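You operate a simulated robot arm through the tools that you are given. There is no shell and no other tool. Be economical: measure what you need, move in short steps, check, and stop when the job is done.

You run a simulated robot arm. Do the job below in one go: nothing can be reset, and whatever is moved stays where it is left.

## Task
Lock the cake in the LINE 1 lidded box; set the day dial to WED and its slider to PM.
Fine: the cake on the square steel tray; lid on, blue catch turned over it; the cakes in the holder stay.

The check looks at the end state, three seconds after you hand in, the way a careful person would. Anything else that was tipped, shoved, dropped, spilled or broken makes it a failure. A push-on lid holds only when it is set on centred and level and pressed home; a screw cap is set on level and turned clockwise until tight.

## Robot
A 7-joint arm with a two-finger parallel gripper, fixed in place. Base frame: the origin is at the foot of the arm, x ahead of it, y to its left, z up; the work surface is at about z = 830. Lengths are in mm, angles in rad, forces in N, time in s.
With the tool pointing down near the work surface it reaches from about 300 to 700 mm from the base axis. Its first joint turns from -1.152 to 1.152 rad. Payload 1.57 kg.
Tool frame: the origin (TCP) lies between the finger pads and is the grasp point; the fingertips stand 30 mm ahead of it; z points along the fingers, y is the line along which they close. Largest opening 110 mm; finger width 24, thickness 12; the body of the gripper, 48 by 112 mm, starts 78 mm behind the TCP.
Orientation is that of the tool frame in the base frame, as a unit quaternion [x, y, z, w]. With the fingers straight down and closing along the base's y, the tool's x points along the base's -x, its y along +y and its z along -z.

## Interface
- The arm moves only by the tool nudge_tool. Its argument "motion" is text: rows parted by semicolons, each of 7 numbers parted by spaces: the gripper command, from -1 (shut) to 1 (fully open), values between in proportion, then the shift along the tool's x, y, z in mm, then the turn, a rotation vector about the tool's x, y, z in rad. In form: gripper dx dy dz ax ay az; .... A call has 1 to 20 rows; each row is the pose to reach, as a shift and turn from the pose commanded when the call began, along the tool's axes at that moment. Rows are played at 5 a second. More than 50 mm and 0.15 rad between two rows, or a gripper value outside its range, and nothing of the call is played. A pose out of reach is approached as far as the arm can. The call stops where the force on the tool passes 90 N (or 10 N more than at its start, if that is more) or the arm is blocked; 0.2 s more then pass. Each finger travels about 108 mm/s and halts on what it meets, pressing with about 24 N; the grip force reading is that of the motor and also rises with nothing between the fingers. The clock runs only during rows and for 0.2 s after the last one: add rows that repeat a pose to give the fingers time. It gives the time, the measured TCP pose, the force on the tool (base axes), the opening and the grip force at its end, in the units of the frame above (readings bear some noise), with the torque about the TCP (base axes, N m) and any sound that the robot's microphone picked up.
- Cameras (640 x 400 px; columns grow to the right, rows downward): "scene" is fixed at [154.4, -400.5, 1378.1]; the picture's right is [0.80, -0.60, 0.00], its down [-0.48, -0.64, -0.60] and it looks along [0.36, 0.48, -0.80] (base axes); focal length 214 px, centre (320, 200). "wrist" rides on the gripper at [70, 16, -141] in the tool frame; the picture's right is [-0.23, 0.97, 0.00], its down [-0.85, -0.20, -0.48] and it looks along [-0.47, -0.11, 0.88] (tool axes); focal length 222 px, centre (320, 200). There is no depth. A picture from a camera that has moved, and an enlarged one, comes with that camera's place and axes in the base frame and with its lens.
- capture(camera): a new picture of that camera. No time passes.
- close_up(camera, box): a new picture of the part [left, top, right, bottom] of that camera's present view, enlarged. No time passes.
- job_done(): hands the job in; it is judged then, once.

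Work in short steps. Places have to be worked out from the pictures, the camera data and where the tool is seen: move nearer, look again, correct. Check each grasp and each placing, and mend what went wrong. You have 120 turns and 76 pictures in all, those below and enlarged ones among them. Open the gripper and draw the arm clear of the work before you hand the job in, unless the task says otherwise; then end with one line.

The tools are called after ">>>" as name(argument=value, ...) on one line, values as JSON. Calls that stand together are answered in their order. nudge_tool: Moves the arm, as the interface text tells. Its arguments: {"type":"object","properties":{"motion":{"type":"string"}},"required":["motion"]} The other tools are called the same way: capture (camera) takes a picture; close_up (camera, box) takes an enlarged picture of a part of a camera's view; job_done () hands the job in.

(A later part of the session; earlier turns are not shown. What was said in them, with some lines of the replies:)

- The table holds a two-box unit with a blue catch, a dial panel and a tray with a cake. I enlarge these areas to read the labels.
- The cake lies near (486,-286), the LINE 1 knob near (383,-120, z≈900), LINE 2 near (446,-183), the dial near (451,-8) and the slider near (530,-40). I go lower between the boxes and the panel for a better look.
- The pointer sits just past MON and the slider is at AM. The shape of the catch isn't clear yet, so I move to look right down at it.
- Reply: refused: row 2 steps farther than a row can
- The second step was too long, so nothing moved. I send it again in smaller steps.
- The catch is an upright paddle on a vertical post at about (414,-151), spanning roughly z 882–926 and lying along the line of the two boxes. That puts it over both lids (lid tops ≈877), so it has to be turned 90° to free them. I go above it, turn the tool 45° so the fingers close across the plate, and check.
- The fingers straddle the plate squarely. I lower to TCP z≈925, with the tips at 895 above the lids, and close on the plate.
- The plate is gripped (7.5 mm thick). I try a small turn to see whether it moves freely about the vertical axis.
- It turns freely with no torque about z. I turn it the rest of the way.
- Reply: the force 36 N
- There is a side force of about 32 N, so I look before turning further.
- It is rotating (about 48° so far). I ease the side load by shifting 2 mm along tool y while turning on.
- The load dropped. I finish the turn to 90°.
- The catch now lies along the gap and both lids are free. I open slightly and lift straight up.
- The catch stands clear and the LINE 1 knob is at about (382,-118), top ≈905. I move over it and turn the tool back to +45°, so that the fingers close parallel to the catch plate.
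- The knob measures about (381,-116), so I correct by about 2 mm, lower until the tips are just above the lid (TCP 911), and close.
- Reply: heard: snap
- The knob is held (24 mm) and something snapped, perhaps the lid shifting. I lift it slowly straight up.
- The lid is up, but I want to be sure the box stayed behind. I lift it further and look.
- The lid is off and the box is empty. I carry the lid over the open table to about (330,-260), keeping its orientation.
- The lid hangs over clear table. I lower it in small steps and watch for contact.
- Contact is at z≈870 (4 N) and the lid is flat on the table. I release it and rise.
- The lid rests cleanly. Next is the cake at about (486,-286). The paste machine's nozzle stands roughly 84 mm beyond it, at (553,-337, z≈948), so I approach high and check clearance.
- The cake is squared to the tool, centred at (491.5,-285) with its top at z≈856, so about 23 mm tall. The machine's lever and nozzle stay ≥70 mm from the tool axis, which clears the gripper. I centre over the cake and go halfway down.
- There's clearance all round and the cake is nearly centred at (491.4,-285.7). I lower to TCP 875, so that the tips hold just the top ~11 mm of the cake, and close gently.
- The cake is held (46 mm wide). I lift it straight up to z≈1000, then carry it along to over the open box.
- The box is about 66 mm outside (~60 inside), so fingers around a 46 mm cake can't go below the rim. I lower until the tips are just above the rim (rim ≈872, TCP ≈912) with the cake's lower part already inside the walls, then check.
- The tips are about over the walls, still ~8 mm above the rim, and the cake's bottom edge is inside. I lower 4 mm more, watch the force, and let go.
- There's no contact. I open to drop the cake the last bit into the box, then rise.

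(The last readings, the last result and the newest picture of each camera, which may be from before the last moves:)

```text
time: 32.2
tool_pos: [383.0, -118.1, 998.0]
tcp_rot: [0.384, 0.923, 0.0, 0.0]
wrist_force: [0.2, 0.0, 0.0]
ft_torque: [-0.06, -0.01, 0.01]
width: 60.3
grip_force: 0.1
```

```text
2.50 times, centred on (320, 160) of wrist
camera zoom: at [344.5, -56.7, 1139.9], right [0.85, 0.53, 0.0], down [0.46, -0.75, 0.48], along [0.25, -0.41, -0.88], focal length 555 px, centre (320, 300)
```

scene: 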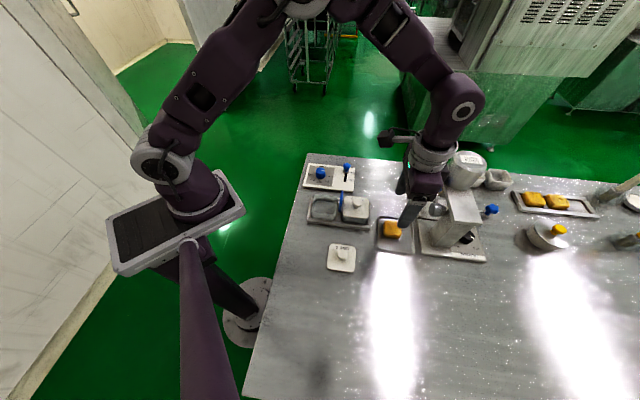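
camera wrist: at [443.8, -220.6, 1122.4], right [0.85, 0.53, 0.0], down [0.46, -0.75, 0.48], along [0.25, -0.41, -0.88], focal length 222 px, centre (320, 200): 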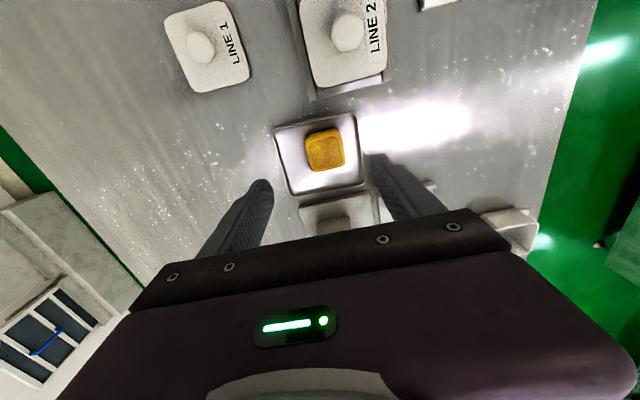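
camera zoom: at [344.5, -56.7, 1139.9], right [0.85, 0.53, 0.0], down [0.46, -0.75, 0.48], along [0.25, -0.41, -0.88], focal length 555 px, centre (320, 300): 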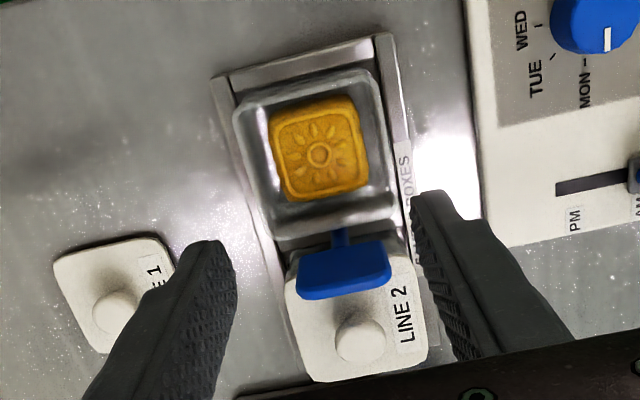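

The cake lies flat inside the box. From my own record of moves, the lid pick-up point is (-67,-140) away in the tool frame. I go above it and come partway down to check.

>>> nudge_tool(motion="0 -17 -35 0 0 0 0; 0 -34 -70 0 0 0 0; 0 -51 -105 0 0 0 0; 0 -67.1 -140 0 0 0 0; 0 -67.1 -140 45 0 0 0; 0 -67.1 -140 85 0 0 0; 0 -67.1 -140 85 0 0 0")

>>> close_up(camera="wrist", box=[220, 90, 420, 240])

```text
time: 33.8
tool_pos: [329.4, -262.4, 910.7]
tcp_rot: [0.385, 0.923, 0.001, 0.0]
wrist_force: [0.0, 0.1, 0.2]
ft_torque: [0.0, 0.04, 0.02]
width: 55.1
grip_force: 0.0
```

```text
2.67 times, centred on (320, 165) of wrist
camera zoom: at [290.7, -201.1, 1052.4], right [0.85, 0.53, 0.0], down [0.46, -0.75, 0.48], along [0.25, -0.41, -0.88], focal length 592 px, centre (320, 293)
```

zoom: 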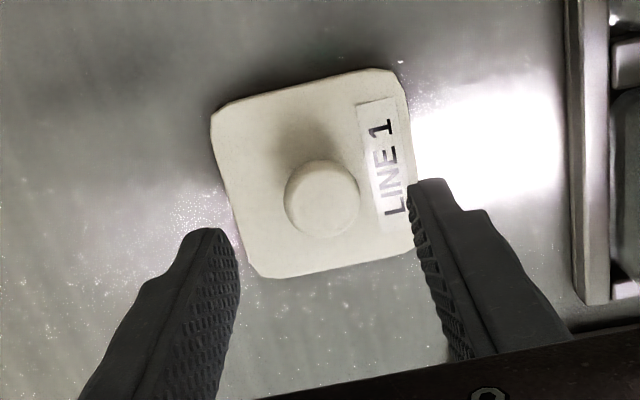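

It's aligned. I lower to the recorded grasp height (≈870.5), close, and lift.

>>> nudge_tool(motion="0 0 0 20 0 0 0; 0 0 0 40 0 0 0; -0.4 0 0 40 0 0 0; -1 0 0 40 0 0 0; -1 0 0 40 0 0 0; -1 0 0 40 0 0 0")

```text
time: 35.2
tool_pos: [328.8, -262.2, 873.7]
tcp_rot: [0.384, 0.923, 0.0, 0.0]
wrist_force: [1.1, 0.1, -0.2]
ft_torque: [0.03, -0.01, 0.0]
width: 24.1
grip_force: 24.3
```

Held at 24 mm. I lift and carry it back over the box by the recorded offset (+64,+139).

>>> nudge_tool(motion="-1 0 0 -15 0 0 0; -1 0 0 -50 0 0 0; -1 0 0 -90 0 0 0; -1 0 0 -130 0 0 0; -1 16 35 -130 0 0 0; -1 32 70 -130 0 0 0; -1 48 105 -130 0 0 0; -1 64 139 -130 0 0 0; -1 64 139 -100 0 0 0; -1 64 139 -70 0 0 0; -1 64 139 -70 0 0 0")

>>> close_up(camera="scene", box=[305, 165, 365, 235])

>>> close_up(camera="wrist", box=[220, 80, 420, 240])

```text
time: 37.6
tool_pos: [382.8, -118.0, 941.9]
tcp_rot: [0.383, 0.924, 0.0, 0.001]
wrist_force: [0.8, 0.5, -1.1]
ft_torque: [0.01, 0.01, -0.03]
width: 24.5
grip_force: 24.3
```

```text
5.71 times, centred on (335, 200) of scene
camera zoom: at [154.4, -400.5, 1378.1], right [0.8, -0.6, 0.0], down [-0.48, -0.64, -0.6], along [0.36, 0.48, -0.8], focal length 1226 px, centre (234, 200)
```

zoom: 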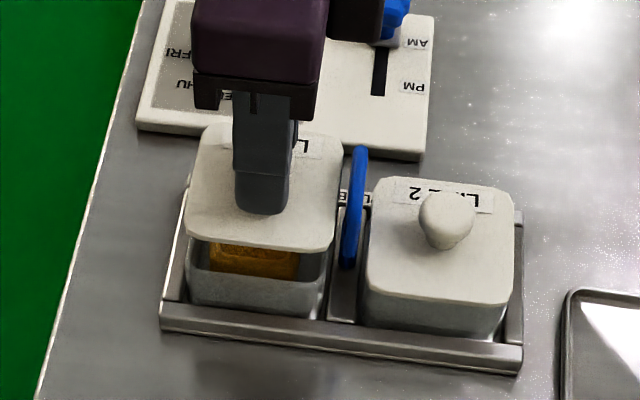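

```text
2.50 times, centred on (320, 160) of wrist
camera zoom: at [344.3, -57.9, 1082.8], right [0.85, 0.53, 0.0], down [0.46, -0.75, 0.48], along [0.25, -0.41, -0.88], focal length 555 px, centre (320, 300)
```

zoom: 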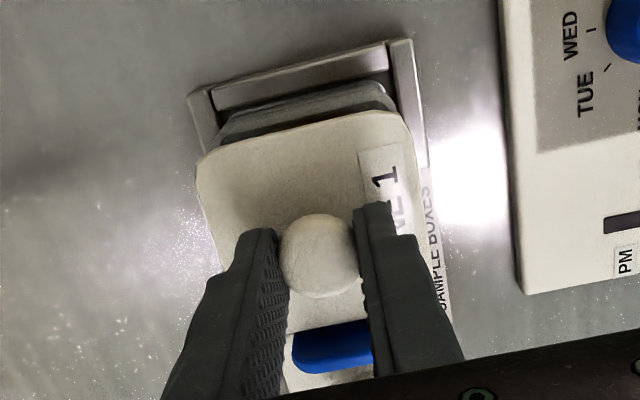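

The view matches the lift-off picture almost exactly, so the lid is centred. I lower it to the rim in small steps.

>>> nudge_tool(motion="-1 0 0 10 0 0 0; -1 0 0 18 0 0 0; -1 0 0 22 0 0 0; -1 0 0 25 0 0 0; -1 0 0 27 0 0 0; -1 0 0 27 0 0 0")

```text
time: 39.0
tool_pos: [383.8, -117.5, 916.5]
tcp_rot: [0.384, 0.923, -0.001, 0.0]
wrist_force: [1.0, -0.3, -1.0]
ft_torque: [0.01, 0.02, 0.0]
width: 24.3
grip_force: 24.2
```

>>> nudge_tool(motion="-1 0 0 1.5 0 0 0; -1 0 0 3 0 0 0; -1 0 0 4.5 0 0 0; -1 0 0 6 0 0 0; -1 0 0 6 0 0 0")

```text
time: 40.2
tool_pos: [381.5, -116.9, 911.2]
tcp_rot: [0.385, 0.923, 0.0, 0.002]
wrist_force: [-3.1, -2.9, 25.1]
ft_torque: [-0.09, 0.05, -0.03]
width: 24.4
grip_force: 23.8
heard: snap
```

A snap and 25 N: the lid seems to have clicked home. I press 2 mm more to be sure, then look.

>>> nudge_tool(motion="-1 0 0 1 0 0 0; -1 0 0 2 0 0 0; -1 0 0 2 0 0 0")

>>> close_up(camera="scene", box=[305, 165, 365, 235])

```text
time: 41.0
tool_pos: [381.7, -117.0, 907.5]
tcp_rot: [0.384, 0.923, 0.001, 0.002]
wrist_force: [2.9, -0.7, 24.5]
ft_torque: [-0.02, -0.06, 0.0]
width: 24.1
grip_force: 23.8
```

```text
5.71 times, centred on (335, 200) of scene
camera zoom: at [154.2, -400.5, 1378.1], right [0.8, -0.6, 0.0], down [-0.48, -0.64, -0.6], along [0.36, 0.48, -0.8], focal length 1226 px, centre (234, 200)
```

zoom: 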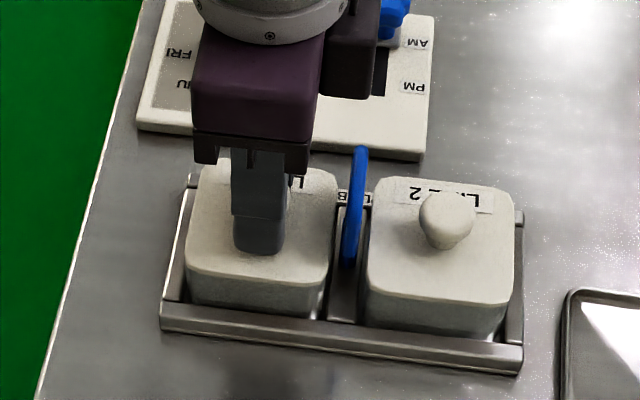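

It looks level. I ease off, release and rise, listening for any pop.

>>> nudge_tool(motion="-1 0 0 -2 0 0 0; -0.4 0 0 -2 0 0 0; -0.1 0 0 -2 0 0 0; -0.1 0 0 -2 0 0 0; -0.1 0 0 -40 0 0 0; -1 0 0 -42 0 0 0; -1 0 0 -42 0 0 0; -1 0 0 -42 0 0 0")

>>> close_up(camera="scene", box=[305, 165, 365, 235])

```text
time: 42.8
tool_pos: [381.5, -118.7, 950.5]
tcp_rot: [0.384, 0.923, 0.0, 0.0]
wrist_force: [-0.1, -0.2, -0.4]
ft_torque: [-0.02, 0.05, 0.02]
width: 0.0
grip_force: 21.3
```

```text
5.71 times, centred on (335, 200) of scene
camera zoom: at [154.4, -400.5, 1378.1], right [0.8, -0.6, 0.0], down [-0.48, -0.64, -0.6], along [0.36, 0.48, -0.8], focal length 1226 px, centre (234, 200)
```

zoom: 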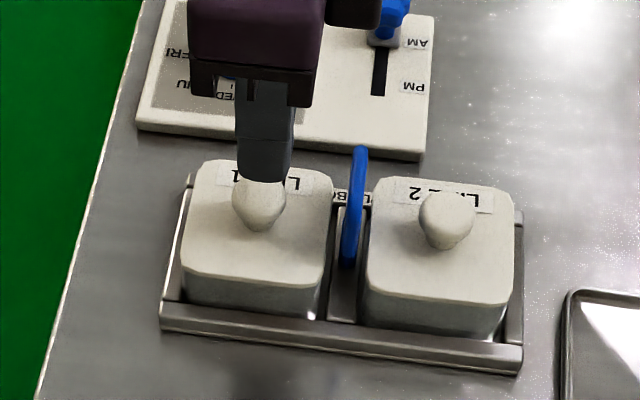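

The lid sits level with LINE 2's lid. As a check I press the top of the knob straight down with shut fingers.

>>> nudge_tool(motion="-1 0 0 8 0 0 0; -1 0 0 12 0 0 0; -1 0 0 15 0 0 0; -1 0 0 17 0 0 0; -1 0 0 17 0 0 0")

```text
time: 44.0
tool_pos: [381.3, -117.6, 933.1]
tcp_rot: [0.384, 0.923, 0.0, 0.0]
wrist_force: [-0.1, -0.8, 0.0]
ft_torque: [-0.02, 0.01, -0.02]
width: 0.2
grip_force: 20.9
```

>>> nudge_tool(motion="-1 0 0 2 0 0 0; -1 0 0 4 0 0 0; -1 0 0 6 0 0 0; -1 0 0 6 0 0 0")

```text
time: 45.0
tool_pos: [381.6, -117.8, 927.5]
tcp_rot: [0.385, 0.923, 0.0, 0.002]
wrist_force: [-4.8, 2.6, 88.0]
ft_torque: [0.19, 0.37, 0.01]
width: 0.1
grip_force: 21.5
```

88 N with no further snap means the lid is fully home. I rise, move over the catch and turn the tool back to -45° to grip the plate.

>>> nudge_tool(motion="-1 0 0 -30 0 0 0; -0.8 0 0 -60 0 0 -0.14; -0.6 -12 1 -60 0 0 -0.28; -0.6 -24 1 -60 0 0 -0.42; -0.6 -36 2 -60 0 0 -0.56; -0.6 -45 2.5 -60 0 0 -0.7; -0.6 -45 2.5 -60 0 0 -0.84; -0.6 -45 2.5 -60 0 0 -0.98; -0.6 -45 2.5 -60 0 0 -1.12; -0.6 -45 2.5 -60 0 0 -1.26; -0.6 -45 2.5 -60 0 0 -1.4; -0.6 -45 2.5 -60 0 0 -1.54; -0.6 -45 2.5 -60 0 0 -1.571; -0.6 -45 2.5 -45 0 0 -1.571; -0.6 -45 2.5 -45 0 0 -1.571")

>>> close_up(camera="wrist", box=[220, 90, 420, 240])

>>> close_up(camera="scene", box=[305, 165, 365, 235])

```text
time: 48.2
tool_pos: [415.2, -147.7, 972.5]
tcp_rot: [-0.381, 0.924, 0.0, 0.0]
wrist_force: [-0.8, 0.0, -0.1]
ft_torque: [0.03, 0.0, 0.0]
width: 21.9
grip_force: 0.2
```

```text
2.67 times, centred on (320, 165) of wrist
camera zoom: at [353.6, -185.8, 1113.0], right [-0.53, 0.85, 0.0], down [0.75, 0.46, 0.48], along [0.41, 0.25, -0.88], focal length 592 px, centre (320, 293)
```

zoom: 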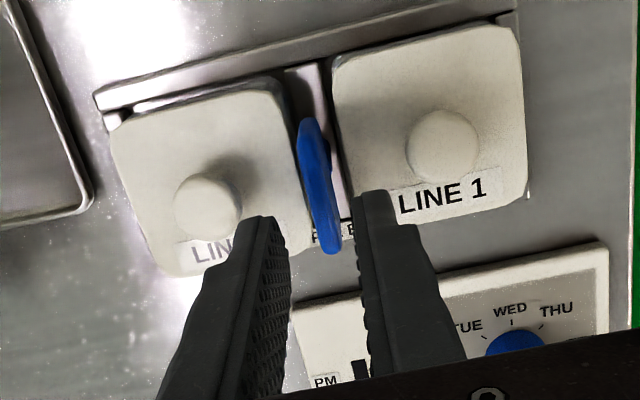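

```text
5.71 times, centred on (335, 200) of scene
camera zoom: at [154.4, -400.5, 1378.1], right [0.8, -0.6, 0.0], down [-0.48, -0.64, -0.6], along [0.36, 0.48, -0.8], focal length 1226 px, centre (234, 200)
```

zoom: 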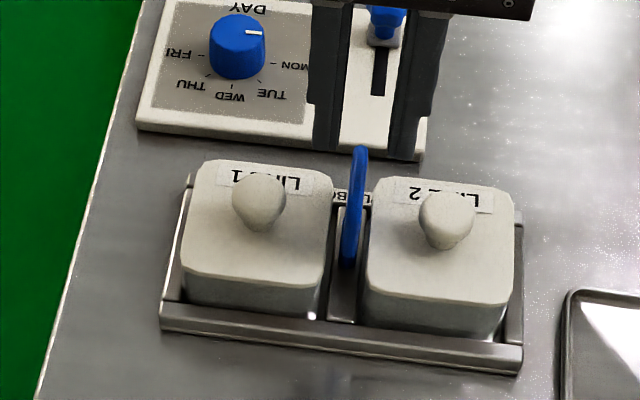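

The plate is between the fingers and square to them. I descend to 925 and close on it.

>>> nudge_tool(motion="-0.6 0 0 23 0 0 0; -0.6 0 0 46 0 0 0; -1 0 0 47 0 0 0; -1 0 0 47 0 0 0; -1 0 0 47 0 0 0")

```text
time: 49.4
tool_pos: [415.0, -146.6, 924.9]
tcp_rot: [-0.382, 0.924, -0.001, 0.001]
wrist_force: [-2.9, 5.0, 19.9]
ft_torque: [0.18, 0.05, -0.02]
width: 7.8
grip_force: 26.4
```

Gripped. I turn it back +0.75 rad, raising 1 mm to ease the vertical load.

>>> nudge_tool(motion="-1 0 0 -1 0 0 0.14; -1 0 0 -1 0 0 0.28; -1 0 0 -1 0 0 0.42; -1 0 0 -1 0 0 0.56; -1 0 0 -1 0 0 0.7; -1 0 0 -1 0 0 0.785; -1 0 0 -1 0 0 0.785")

```text
time: 51.0
tool_pos: [416.9, -147.9, 925.6]
tcp_rot: [0.002, 1.0, -0.001, 0.001]
wrist_force: [8.6, -10.3, -8.4]
ft_torque: [-0.25, -0.91, 0.03]
width: 7.9
grip_force: 26.4
```

Turning smoothly; I complete the other half.

>>> nudge_tool(motion="-1 0 -0.5 0 0 0 0.14; -1 0 -0.5 0 0 0 0.28; -1 0 -0.5 0 0 0 0.42; -1 0 -0.5 0 0 0 0.56; -1 0 -0.5 0 0 0 0.7; -1 0 -0.5 0 0 0 0.785; -1 0 -0.5 0 0 0 0.785")

>>> close_up(camera="scene", box=[305, 165, 365, 235])

```text
time: 52.6
tool_pos: [416.2, -149.3, 925.8]
tcp_rot: [0.385, 0.923, -0.001, 0.0]
wrist_force: [0.4, -26.5, -3.2]
ft_torque: [-0.85, -0.13, 0.23]
width: 7.8
grip_force: 26.6
```

```text
5.71 times, centred on (335, 200) of scene
camera zoom: at [154.5, -401.2, 1377.9], right [0.8, -0.6, 0.0], down [-0.48, -0.64, -0.6], along [0.36, 0.48, -0.8], focal length 1226 px, centre (234, 200)
```

zoom: 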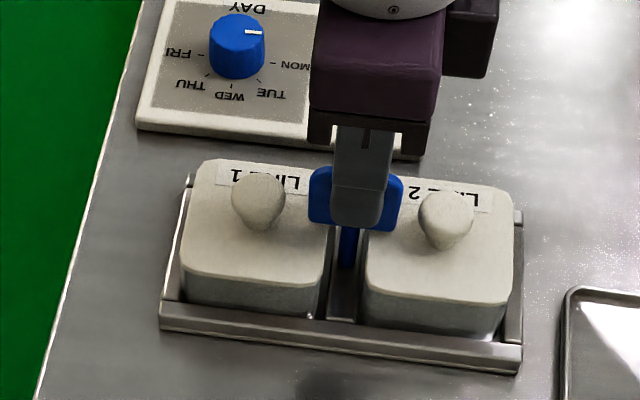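

The catch is back across the lids and has met its stop (0.23 N·m). I release and rise.

>>> nudge_tool(motion="-0.7 0 0 0 0 0 0; -0.5 0 0 0 0 0 0; -0.4 0 0 -1 0 0 0; -0.4 0 0 -40 0 0 0; -0.4 0 0 -80 0 0 0; -0.4 0 0 -80 0 0 0")

>>> close_up(camera="scene", box=[300, 150, 380, 235])

>>> close_up(camera="wrist", box=[240, 20, 520, 220])

```text
time: 54.0
tool_pos: [415.4, -151.2, 1005.6]
tcp_rot: [0.384, 0.923, 0.0, 0.0]
wrist_force: [-0.5, -0.5, 0.2]
ft_torque: [-0.05, 0.03, 0.04]
width: 33.1
grip_force: 0.0
```

```text
4.71 times, centred on (340, 192) of scene
camera zoom: at [154.4, -400.5, 1378.1], right [0.8, -0.6, 0.0], down [-0.48, -0.64, -0.6], along [0.36, 0.48, -0.8], focal length 1009 px, centre (226, 235)
```

zoom: 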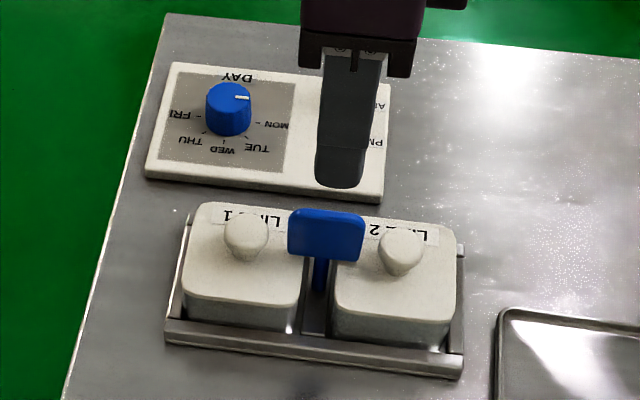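

```text
2.00 times, centred on (380, 120) of wrist
camera zoom: at [376.9, -89.5, 1147.7], right [0.85, 0.53, 0.0], down [0.46, -0.75, 0.48], along [0.25, -0.41, -0.88], focal length 444 px, centre (200, 360)
```

zoom: 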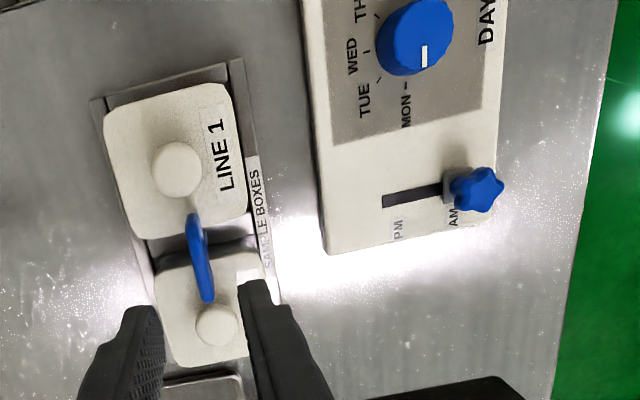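

The box is locked, with the catch across it. The slider's star knob is near (537,-35, z≈868) and its slot runs along (0.7,0.7) with PM toward the boxes. I move over the knob and look again.

>>> nudge_tool(motion="0 -1 42 0 0 0 0; 0 -2 84 0 0 0 0; 0 -3 126 0 0 0 0; 0 -3.8 168 5 0 0 0; 0 -3.8 168 40 0 0 0; 0 -3.8 168 60 0 0 0; 0 -3.8 168 60 0 0 0")

>>> close_up(camera="wrist", box=[200, 60, 440, 240])

>>> close_up(camera="scene", box=[295, 145, 375, 215])

```text
time: 55.6
tool_pos: [535.3, -31.3, 944.0]
tcp_rot: [0.383, 0.924, 0.0, -0.001]
wrist_force: [0.1, 0.3, 0.3]
ft_torque: [0.03, 0.02, 0.03]
width: 55.2
grip_force: 0.0
```

```text
2.22 times, centred on (320, 150) of wrist
camera zoom: at [497.4, 28.5, 1086.1], right [0.85, 0.53, 0.0], down [0.46, -0.75, 0.48], along [0.25, -0.41, -0.88], focal length 494 px, centre (320, 311)
```

zoom: 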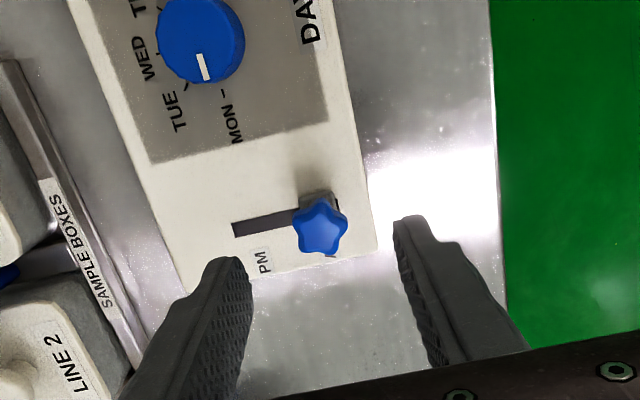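

```text
5.71 times, centred on (335, 180) of scene
camera zoom: at [154.4, -400.5, 1378.1], right [0.8, -0.6, 0.0], down [-0.48, -0.64, -0.6], along [0.36, 0.48, -0.8], focal length 1226 px, centre (234, 314)
```

zoom: 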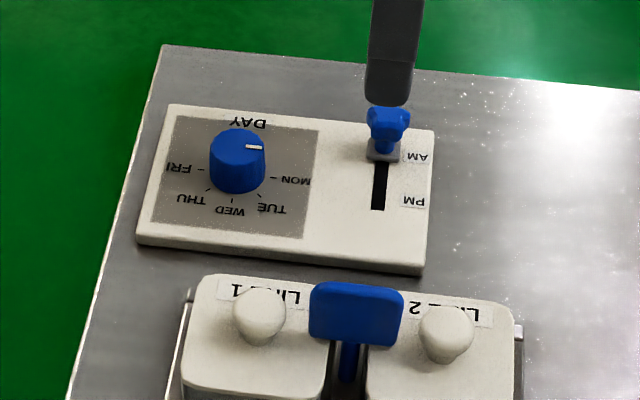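

The knob is at about (535.5,-35), top ≈878. I correct ~3 mm, lower to TCP ≈888 (tips 858, above the panel) and close.

>>> nudge_tool(motion="0 -2.7 -2.5 20 0 0 0; 0 -2.7 -2.5 40 0 0 0; -0.2 -2.7 -2.5 55 0 0 0; -0.6 -2.7 -2.5 55 0 0 0; -1 -2.7 -2.5 55 0 0 0; -1 -2.7 -2.5 55 0 0 0")

>>> close_up(camera="wrist", box=[200, 60, 440, 240])

>>> close_up(camera="scene", box=[295, 145, 375, 215])

```text
time: 57.0
tool_pos: [537.8, -35.7, 890.5]
tcp_rot: [0.384, 0.923, 0.0, 0.001]
wrist_force: [0.0, 0.7, -1.4]
ft_torque: [-0.03, -0.1, 0.02]
width: 22.9
grip_force: 35.5
```

```text
2.22 times, centred on (320, 150) of wrist
camera zoom: at [498.8, 25.0, 1031.9], right [0.85, 0.53, 0.0], down [0.46, -0.75, 0.48], along [0.25, -0.41, -0.88], focal length 494 px, centre (320, 311)
```

zoom: 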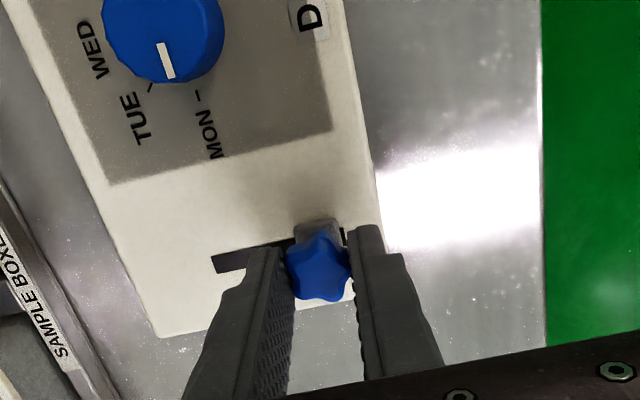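

```text
5.71 times, centred on (335, 180) of scene
camera zoom: at [154.5, -400.5, 1378.1], right [0.8, -0.6, 0.0], down [-0.48, -0.64, -0.6], along [0.36, 0.48, -0.8], focal length 1226 px, centre (234, 314)
```

zoom: 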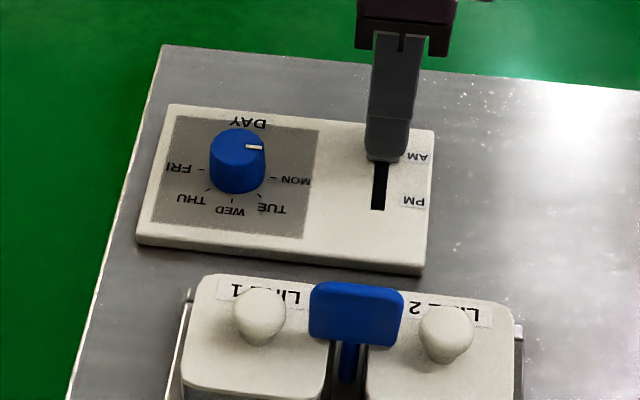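

The knob is between the fingers. I slide it along tool -y toward PM in small steps, watching the force.

>>> nudge_tool(motion="-1 0 -5 0 0 0 0; -1 0 -10 0 0 0 0; -1 0 -15 0 0 0 0; -1 0 -20 0 0 0 0; -1 0 -20 0 0 0 0")

>>> close_up(camera="wrist", box=[200, 60, 440, 240])

```text
time: 58.2
tool_pos: [523.1, -49.6, 890.9]
tcp_rot: [0.384, 0.923, 0.0, 0.0]
wrist_force: [-0.4, 1.6, -6.6]
ft_torque: [-0.13, -0.19, 0.05]
width: 22.9
grip_force: 35.7
```

```text
2.22 times, centred on (320, 150) of wrist
camera zoom: at [484.4, 10.4, 1032.0], right [0.85, 0.53, 0.0], down [0.46, -0.75, 0.48], along [0.25, -0.41, -0.88], focal length 494 px, centre (320, 311)
```

zoom: 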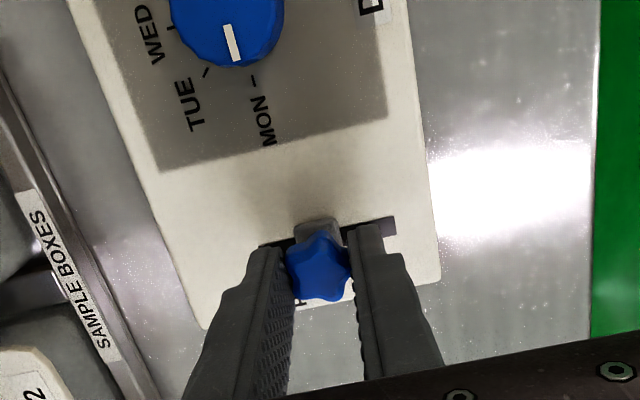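

It slides freely, with about 13 mm left. I go on until it meets the end.

>>> nudge_tool(motion="-1 0 -4 0 0 0 0; -1 0 -8 0 0 0 0; -1 0 -10 0 0 0 0; -1 0 -12 0 0 0 0; -1 0 -13 0 0 0 0; -1 0 -14 0 0 0 0; -1 0 -14 0 0 0 0")

>>> close_up(camera="wrist", box=[200, 60, 440, 240])

```text
time: 59.8
tool_pos: [513.2, -60.2, 891.3]
tcp_rot: [0.383, 0.924, 0.0, -0.001]
wrist_force: [-0.9, -1.9, -20.6]
ft_torque: [-0.08, -0.1, 0.0]
width: 22.8
grip_force: 35.5
```

```text
2.22 times, centred on (320, 150) of wrist
camera zoom: at [475.0, 0.9, 1032.1], right [0.85, 0.53, 0.0], down [0.46, -0.75, 0.48], along [0.25, -0.41, -0.88], focal length 494 px, centre (320, 311)
```

zoom: 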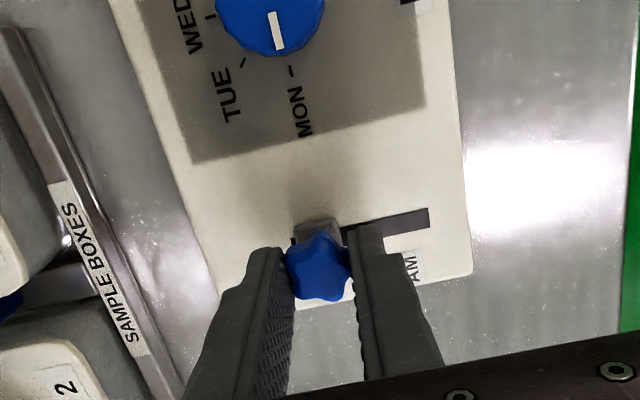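

It's nearly at the end. I push a further 3 mm, lowering 1 mm to ease the vertical load.

>>> nudge_tool(motion="-1 0 -1 1 0 0 0; -1 0 -2 1 0 0 0; -1 0 -3 1 0 0 0; -1 0 -3 1 0 0 0")

```text
time: 60.8
tool_pos: [510.8, -61.5, 891.4]
tcp_rot: [0.384, 0.924, 0.002, 0.001]
wrist_force: [-0.8, 7.9, 22.4]
ft_torque: [0.41, 0.26, -0.02]
width: 22.8
grip_force: 35.3
```

>>> nudge_tool(motion="-1 0 -1 -0.5 0 0 0; -1 0 -2 -0.5 0 0 0; -1 0 -3 -0.5 0 0 0; -1 0 -3 -0.5 0 0 0")

>>> close_up(camera="wrist", box=[200, 60, 440, 240])

```text
time: 61.8
tool_pos: [512.1, -62.6, 892.3]
tcp_rot: [0.383, 0.924, 0.001, 0.003]
wrist_force: [21.8, 23.1, 18.6]
ft_torque: [0.33, -0.76, -0.01]
width: 22.7
grip_force: 34.9
```

```text
2.22 times, centred on (320, 150) of wrist
camera zoom: at [471.4, -1.6, 1031.6], right [0.85, 0.53, 0.0], down [0.46, -0.75, 0.48], along [0.26, -0.41, -0.88], focal length 494 px, centre (320, 311)
```

zoom: 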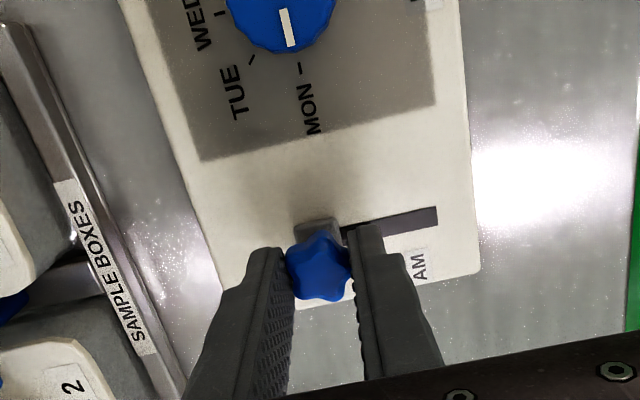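

It is at the PM end stop (32 N). I ease off, release and rise for a look at the slider and dial.

>>> nudge_tool(motion="-1 0 2 0 0 0 0; -0.5 0 2 0 0 0 0; -0.2 0 2 0 0 0 0; -0.2 0 2 -40 0 0 0; -0.2 0 2 -80 0 0 0; 0 24 -20 -80 0 0 0; 0.1 59 -32 -80 0 0 0; 0.1 59 -32 -80 0 0 0")

>>> close_up(camera="wrist", box=[220, 40, 440, 220])

>>> close_up(camera="scene", box=[295, 145, 375, 215])

```text
time: 63.6
tool_pos: [443.5, -43.6, 969.8]
tcp_rot: [0.384, 0.923, 0.0, 0.0]
wrist_force: [0.1, 1.3, 0.1]
ft_torque: [0.02, -0.02, 0.02]
width: 60.7
grip_force: 0.0
```

```text
2.22 times, centred on (330, 130) of wrist
camera zoom: at [405.3, 17.2, 1111.3], right [0.85, 0.53, 0.0], down [0.46, -0.75, 0.48], along [0.25, -0.41, -0.88], focal length 494 px, centre (298, 356)
```

zoom: 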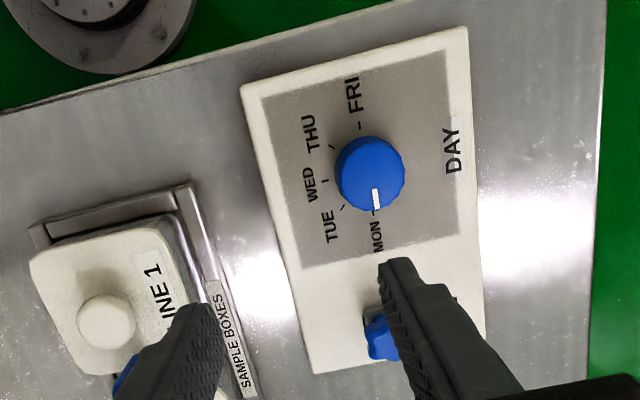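

```text
5.71 times, centred on (335, 180) of scene
camera zoom: at [154.4, -400.5, 1378.1], right [0.8, -0.6, 0.0], down [-0.48, -0.64, -0.6], along [0.36, 0.48, -0.8], focal length 1226 px, centre (234, 314)
```

zoom: 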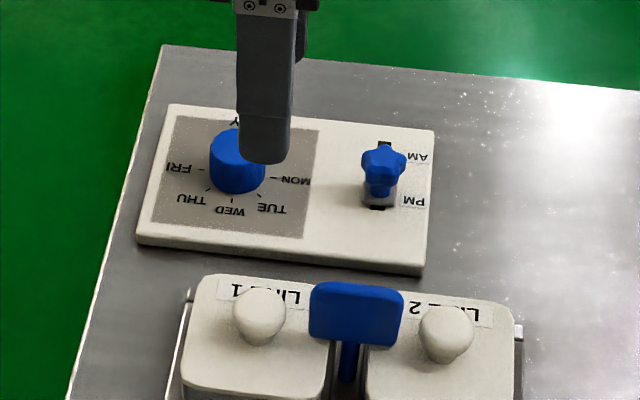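

The slider is at PM. The dial pointer is at MON, and WED lies 90° clockwise seen from above, toward the boxes. I go over the dial at about (451,3) with the tool at -45°, so the gripped turn ends at a comfortable +45°.

>>> nudge_tool(motion="0.1 7 10 0 0 0 -0.14; 0.1 14 20 0 0 0 -0.28; 0.1 21 30 0 0 0 -0.42; 0.1 27.6 38.3 0 0 0 -0.56; 0.1 27.6 38.3 0 0 0 -0.7; 0.1 27.6 38.3 0 0 0 -0.84; 0.1 27.6 38.3 0 0 0 -0.98; 0.1 27.6 38.3 0 0 0 -1.12; 0.1 27.6 38.3 5 0 0 -1.26; 0.1 27.6 38.3 10 0 0 -1.4; 0.1 27.6 38.3 20 0 0 -1.54; 0.1 27.6 38.3 20 0 0 -1.571; 0.1 27.6 38.3 20 0 0 -1.571")

>>> close_up(camera="wrist", box=[220, 80, 420, 240])

```text
time: 66.4
tool_pos: [451.2, 1.5, 949.6]
tcp_rot: [-0.383, 0.924, 0.001, 0.0]
wrist_force: [0.0, -0.3, -0.8]
ft_torque: [0.0, -0.01, -0.01]
width: 60.6
grip_force: 0.0
```

```text
2.50 times, centred on (320, 160) of wrist
camera zoom: at [390.1, -35.3, 1091.2], right [-0.53, 0.85, 0.0], down [0.75, 0.46, 0.48], along [0.41, 0.25, -0.88], focal length 555 px, centre (320, 300)
```

zoom: 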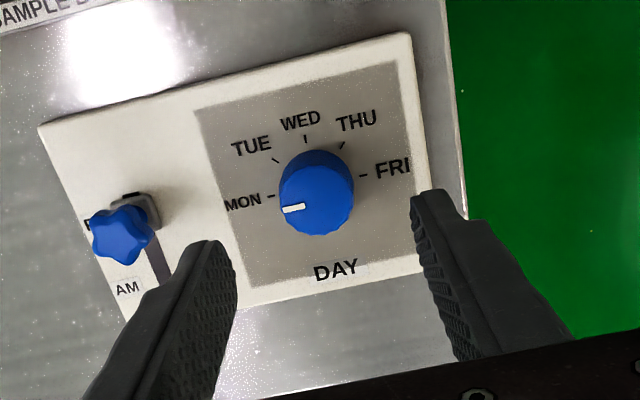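

The dial's top centre is at (454.5,2), top z≈868, panel ≈847, and the pointer is on the MON tick. I correct 3 mm, lower to TCP ≈885 and grip.

>>> nudge_tool(motion="0 -2.6 -2.1 25 0 0 0; -0.1 -2.6 -2.1 50 0 0 0; -0.2 -2.6 -2.1 64 0 0 0; -0.6 -2.6 -2.1 64 0 0 0; -1 -2.6 -2.1 64 0 0 0; -1 -2.6 -2.1 64 0 0 0")

>>> close_up(camera="wrist", box=[220, 80, 420, 240])

```text
time: 67.8
tool_pos: [454.9, 3.1, 886.5]
tcp_rot: [-0.382, 0.924, 0.0, 0.0]
wrist_force: [-4.1, 2.1, 10.8]
ft_torque: [-0.05, 0.17, 0.03]
width: 31.5
grip_force: 40.0
```

```text
2.50 times, centred on (320, 160) of wrist
camera zoom: at [393.6, -35.3, 1027.6], right [-0.53, 0.85, 0.0], down [0.75, 0.46, 0.48], along [0.41, 0.25, -0.88], focal length 555 px, centre (320, 300)
```

zoom: 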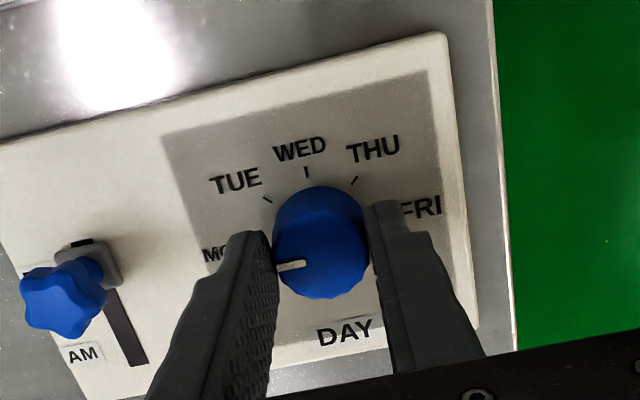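

Gripped (31.5 mm). I turn clockwise by half first.

>>> nudge_tool(motion="-1 0 0 0 0 0 0.14; -1 0 0 0 0 0 0.28; -1 0 0 0 0 0 0.42; -1 0 0 0 0 0 0.56; -1 0 0 0 0 0 0.7; -1 0 0 0 0 0 0.785; -1 0 0 0 0 0 0.785")

>>> close_up(camera="wrist", box=[220, 80, 420, 240])

```text
time: 69.4
tool_pos: [454.3, 2.5, 887.5]
tcp_rot: [0.0, 1.0, 0.0, 0.0]
wrist_force: [-11.8, 29.1, 20.6]
ft_torque: [0.96, 0.49, 0.04]
width: 31.6
grip_force: 40.1
```

```text
2.50 times, centred on (320, 160) of wrist
camera zoom: at [384.4, 19.6, 1027.6], right [0.23, 0.97, 0.0], down [0.85, -0.2, 0.48], along [0.47, -0.11, -0.88], focal length 555 px, centre (320, 300)
```

zoom: 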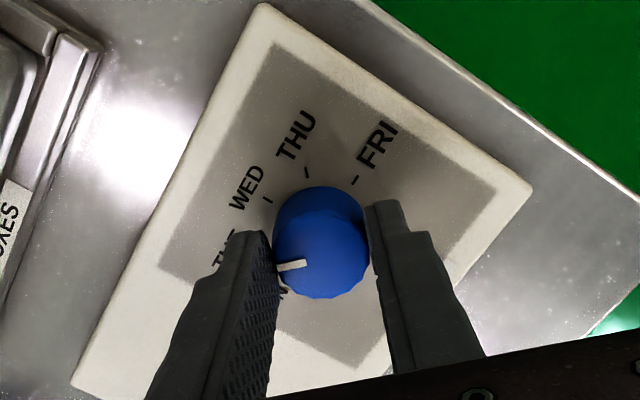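

The dial follows the gripper. I ease the side load by 1.5 mm and turn the rest.

>>> nudge_tool(motion="-1 0.5 1.5 -0.5 0 0 0.14; -1 0.5 1.5 -0.5 0 0 0.28; -1 0.5 1.5 -0.5 0 0 0.42; -1 0.5 1.5 -0.5 0 0 0.56; -1 0.5 1.5 -0.5 0 0 0.7; -1 0.5 1.5 -0.5 0 0 0.785; -1 0.5 1.5 -0.5 0 0 0.785")

>>> close_up(camera="wrist", box=[220, 80, 420, 240])

```text
time: 71.0
tool_pos: [454.5, 2.8, 886.7]
tcp_rot: [0.384, 0.923, 0.0, -0.001]
wrist_force: [-7.2, 26.9, 1.7]
ft_torque: [0.94, 0.43, 0.02]
width: 31.4
grip_force: 40.0
```

```text
2.50 times, centred on (320, 160) of wrist
camera zoom: at [417.1, 64.9, 1027.9], right [0.85, 0.53, 0.0], down [0.46, -0.75, 0.48], along [0.25, -0.41, -0.88], focal length 555 px, centre (320, 300)
```

zoom: 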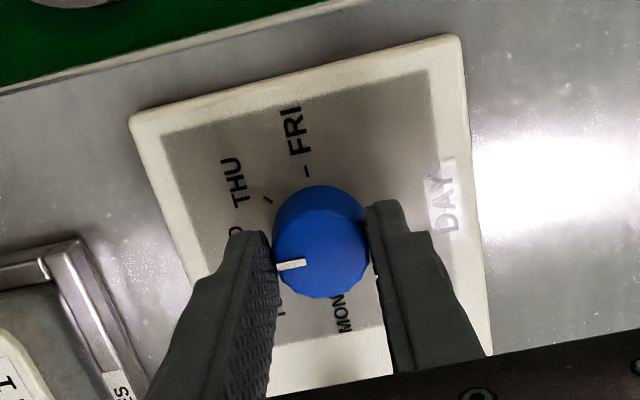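

The pointer has moved with the tool through the full 90°. I release and rise, drawing the arm clear upward to verify.

>>> nudge_tool(motion="-0.3 0 0 0 0 0 0; 0 0 0 0 0 0 0; 0 0 0 -2 0 0 0; 0.1 0 0 -45 0 0 0; 0.1 0 0 -90 0 0 0; 0.3 0 0 -135 0 0 0; 0.3 20 0 -180 0 0 0; 0.3 20 0 -180 0 0 0")

>>> close_up(camera="wrist", box=[220, 80, 400, 230])

>>> close_up(camera="scene", box=[295, 145, 375, 225])

```text
time: 72.8
tool_pos: [440.6, 18.3, 1067.6]
tcp_rot: [0.383, 0.924, 0.0, -0.001]
wrist_force: [-0.6, -0.1, -0.4]
ft_torque: [-0.02, 0.01, 0.01]
width: 71.7
grip_force: 0.0
```

```text
2.67 times, centred on (310, 155) of wrist
camera zoom: at [402.7, 78.3, 1209.9], right [0.85, 0.53, 0.0], down [0.46, -0.75, 0.48], along [0.25, -0.41, -0.88], focal length 592 px, centre (347, 320)
```

zoom: 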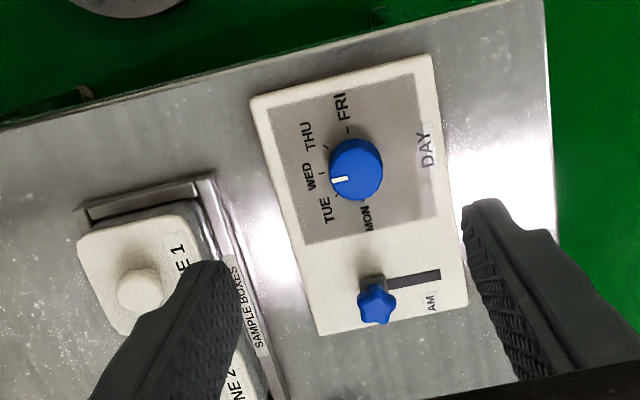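

```text
5.00 times, centred on (335, 185) of scene
camera zoom: at [154.4, -400.5, 1378.1], right [0.8, -0.6, 0.0], down [-0.48, -0.64, -0.6], along [0.36, 0.48, -0.8], focal length 1072 px, centre (245, 275)
```

zoom: 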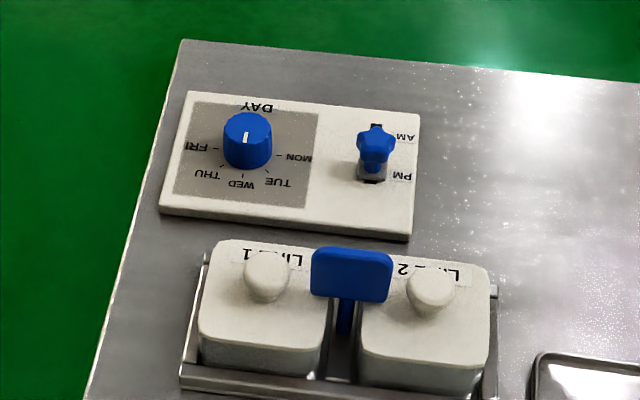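

The dial reads WED and the slider sits at PM. One closer look at both for exactness, plus an overall view.

>>> close_up(camera="wrist", box=[290, 110, 370, 210])

>>> close_up(camera="scene", box=[300, 155, 360, 200])

>>> capture(camera="scene")

```text
4.00 times, centred on (330, 160) of wrist
camera zoom: at [402.7, 78.3, 1209.9], right [0.85, 0.53, 0.0], down [0.46, -0.75, 0.48], along [0.25, -0.41, -0.88], focal length 888 px, centre (280, 360)
```

zoom: 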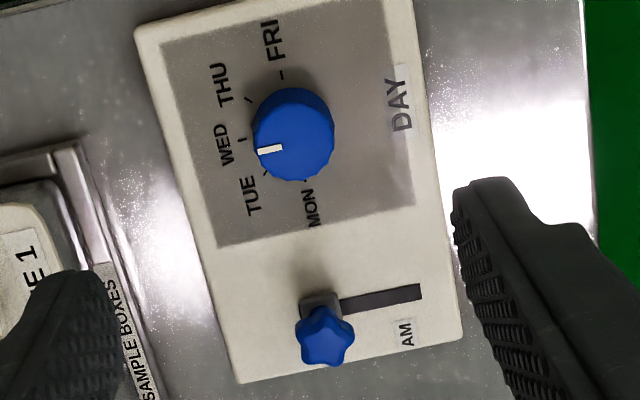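

```text
8.89 times, centred on (330, 178) of scene
camera zoom: at [154.4, -400.5, 1378.1], right [0.8, -0.6, 0.0], down [-0.48, -0.64, -0.6], along [0.36, 0.48, -0.8], focal length 1906 px, centre (231, 400)
```

zoom: 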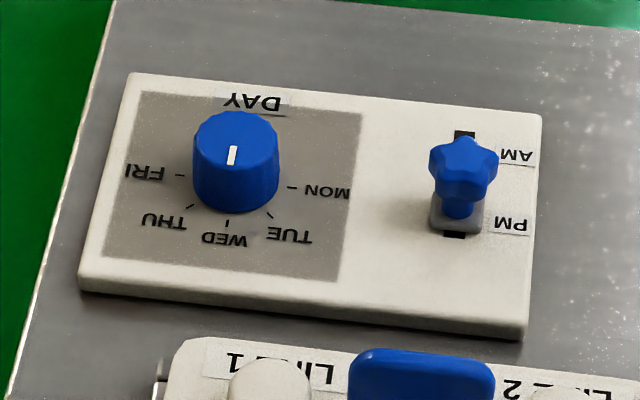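

```text
4 pictures are left
```

scene: 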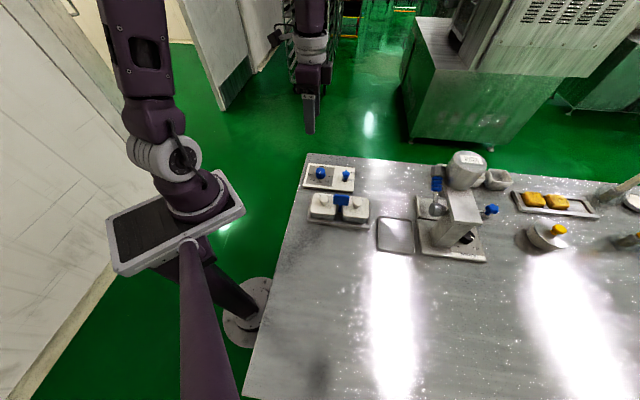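

Everything is in place: the lid is home with the catch across it, the dial is on WED, the slider is at PM, the cakes in the holder are untouched, and the arm is clear with its gripper open. I hand in.

>>> job_done()

```text
The job is handed in.
```

The cake from the steel tray is in the LINE 1 box with its lid pressed home and the blue catch turned over it. The day dial is on WED, the slider is at PM, and the cakes in the holder were left alone.
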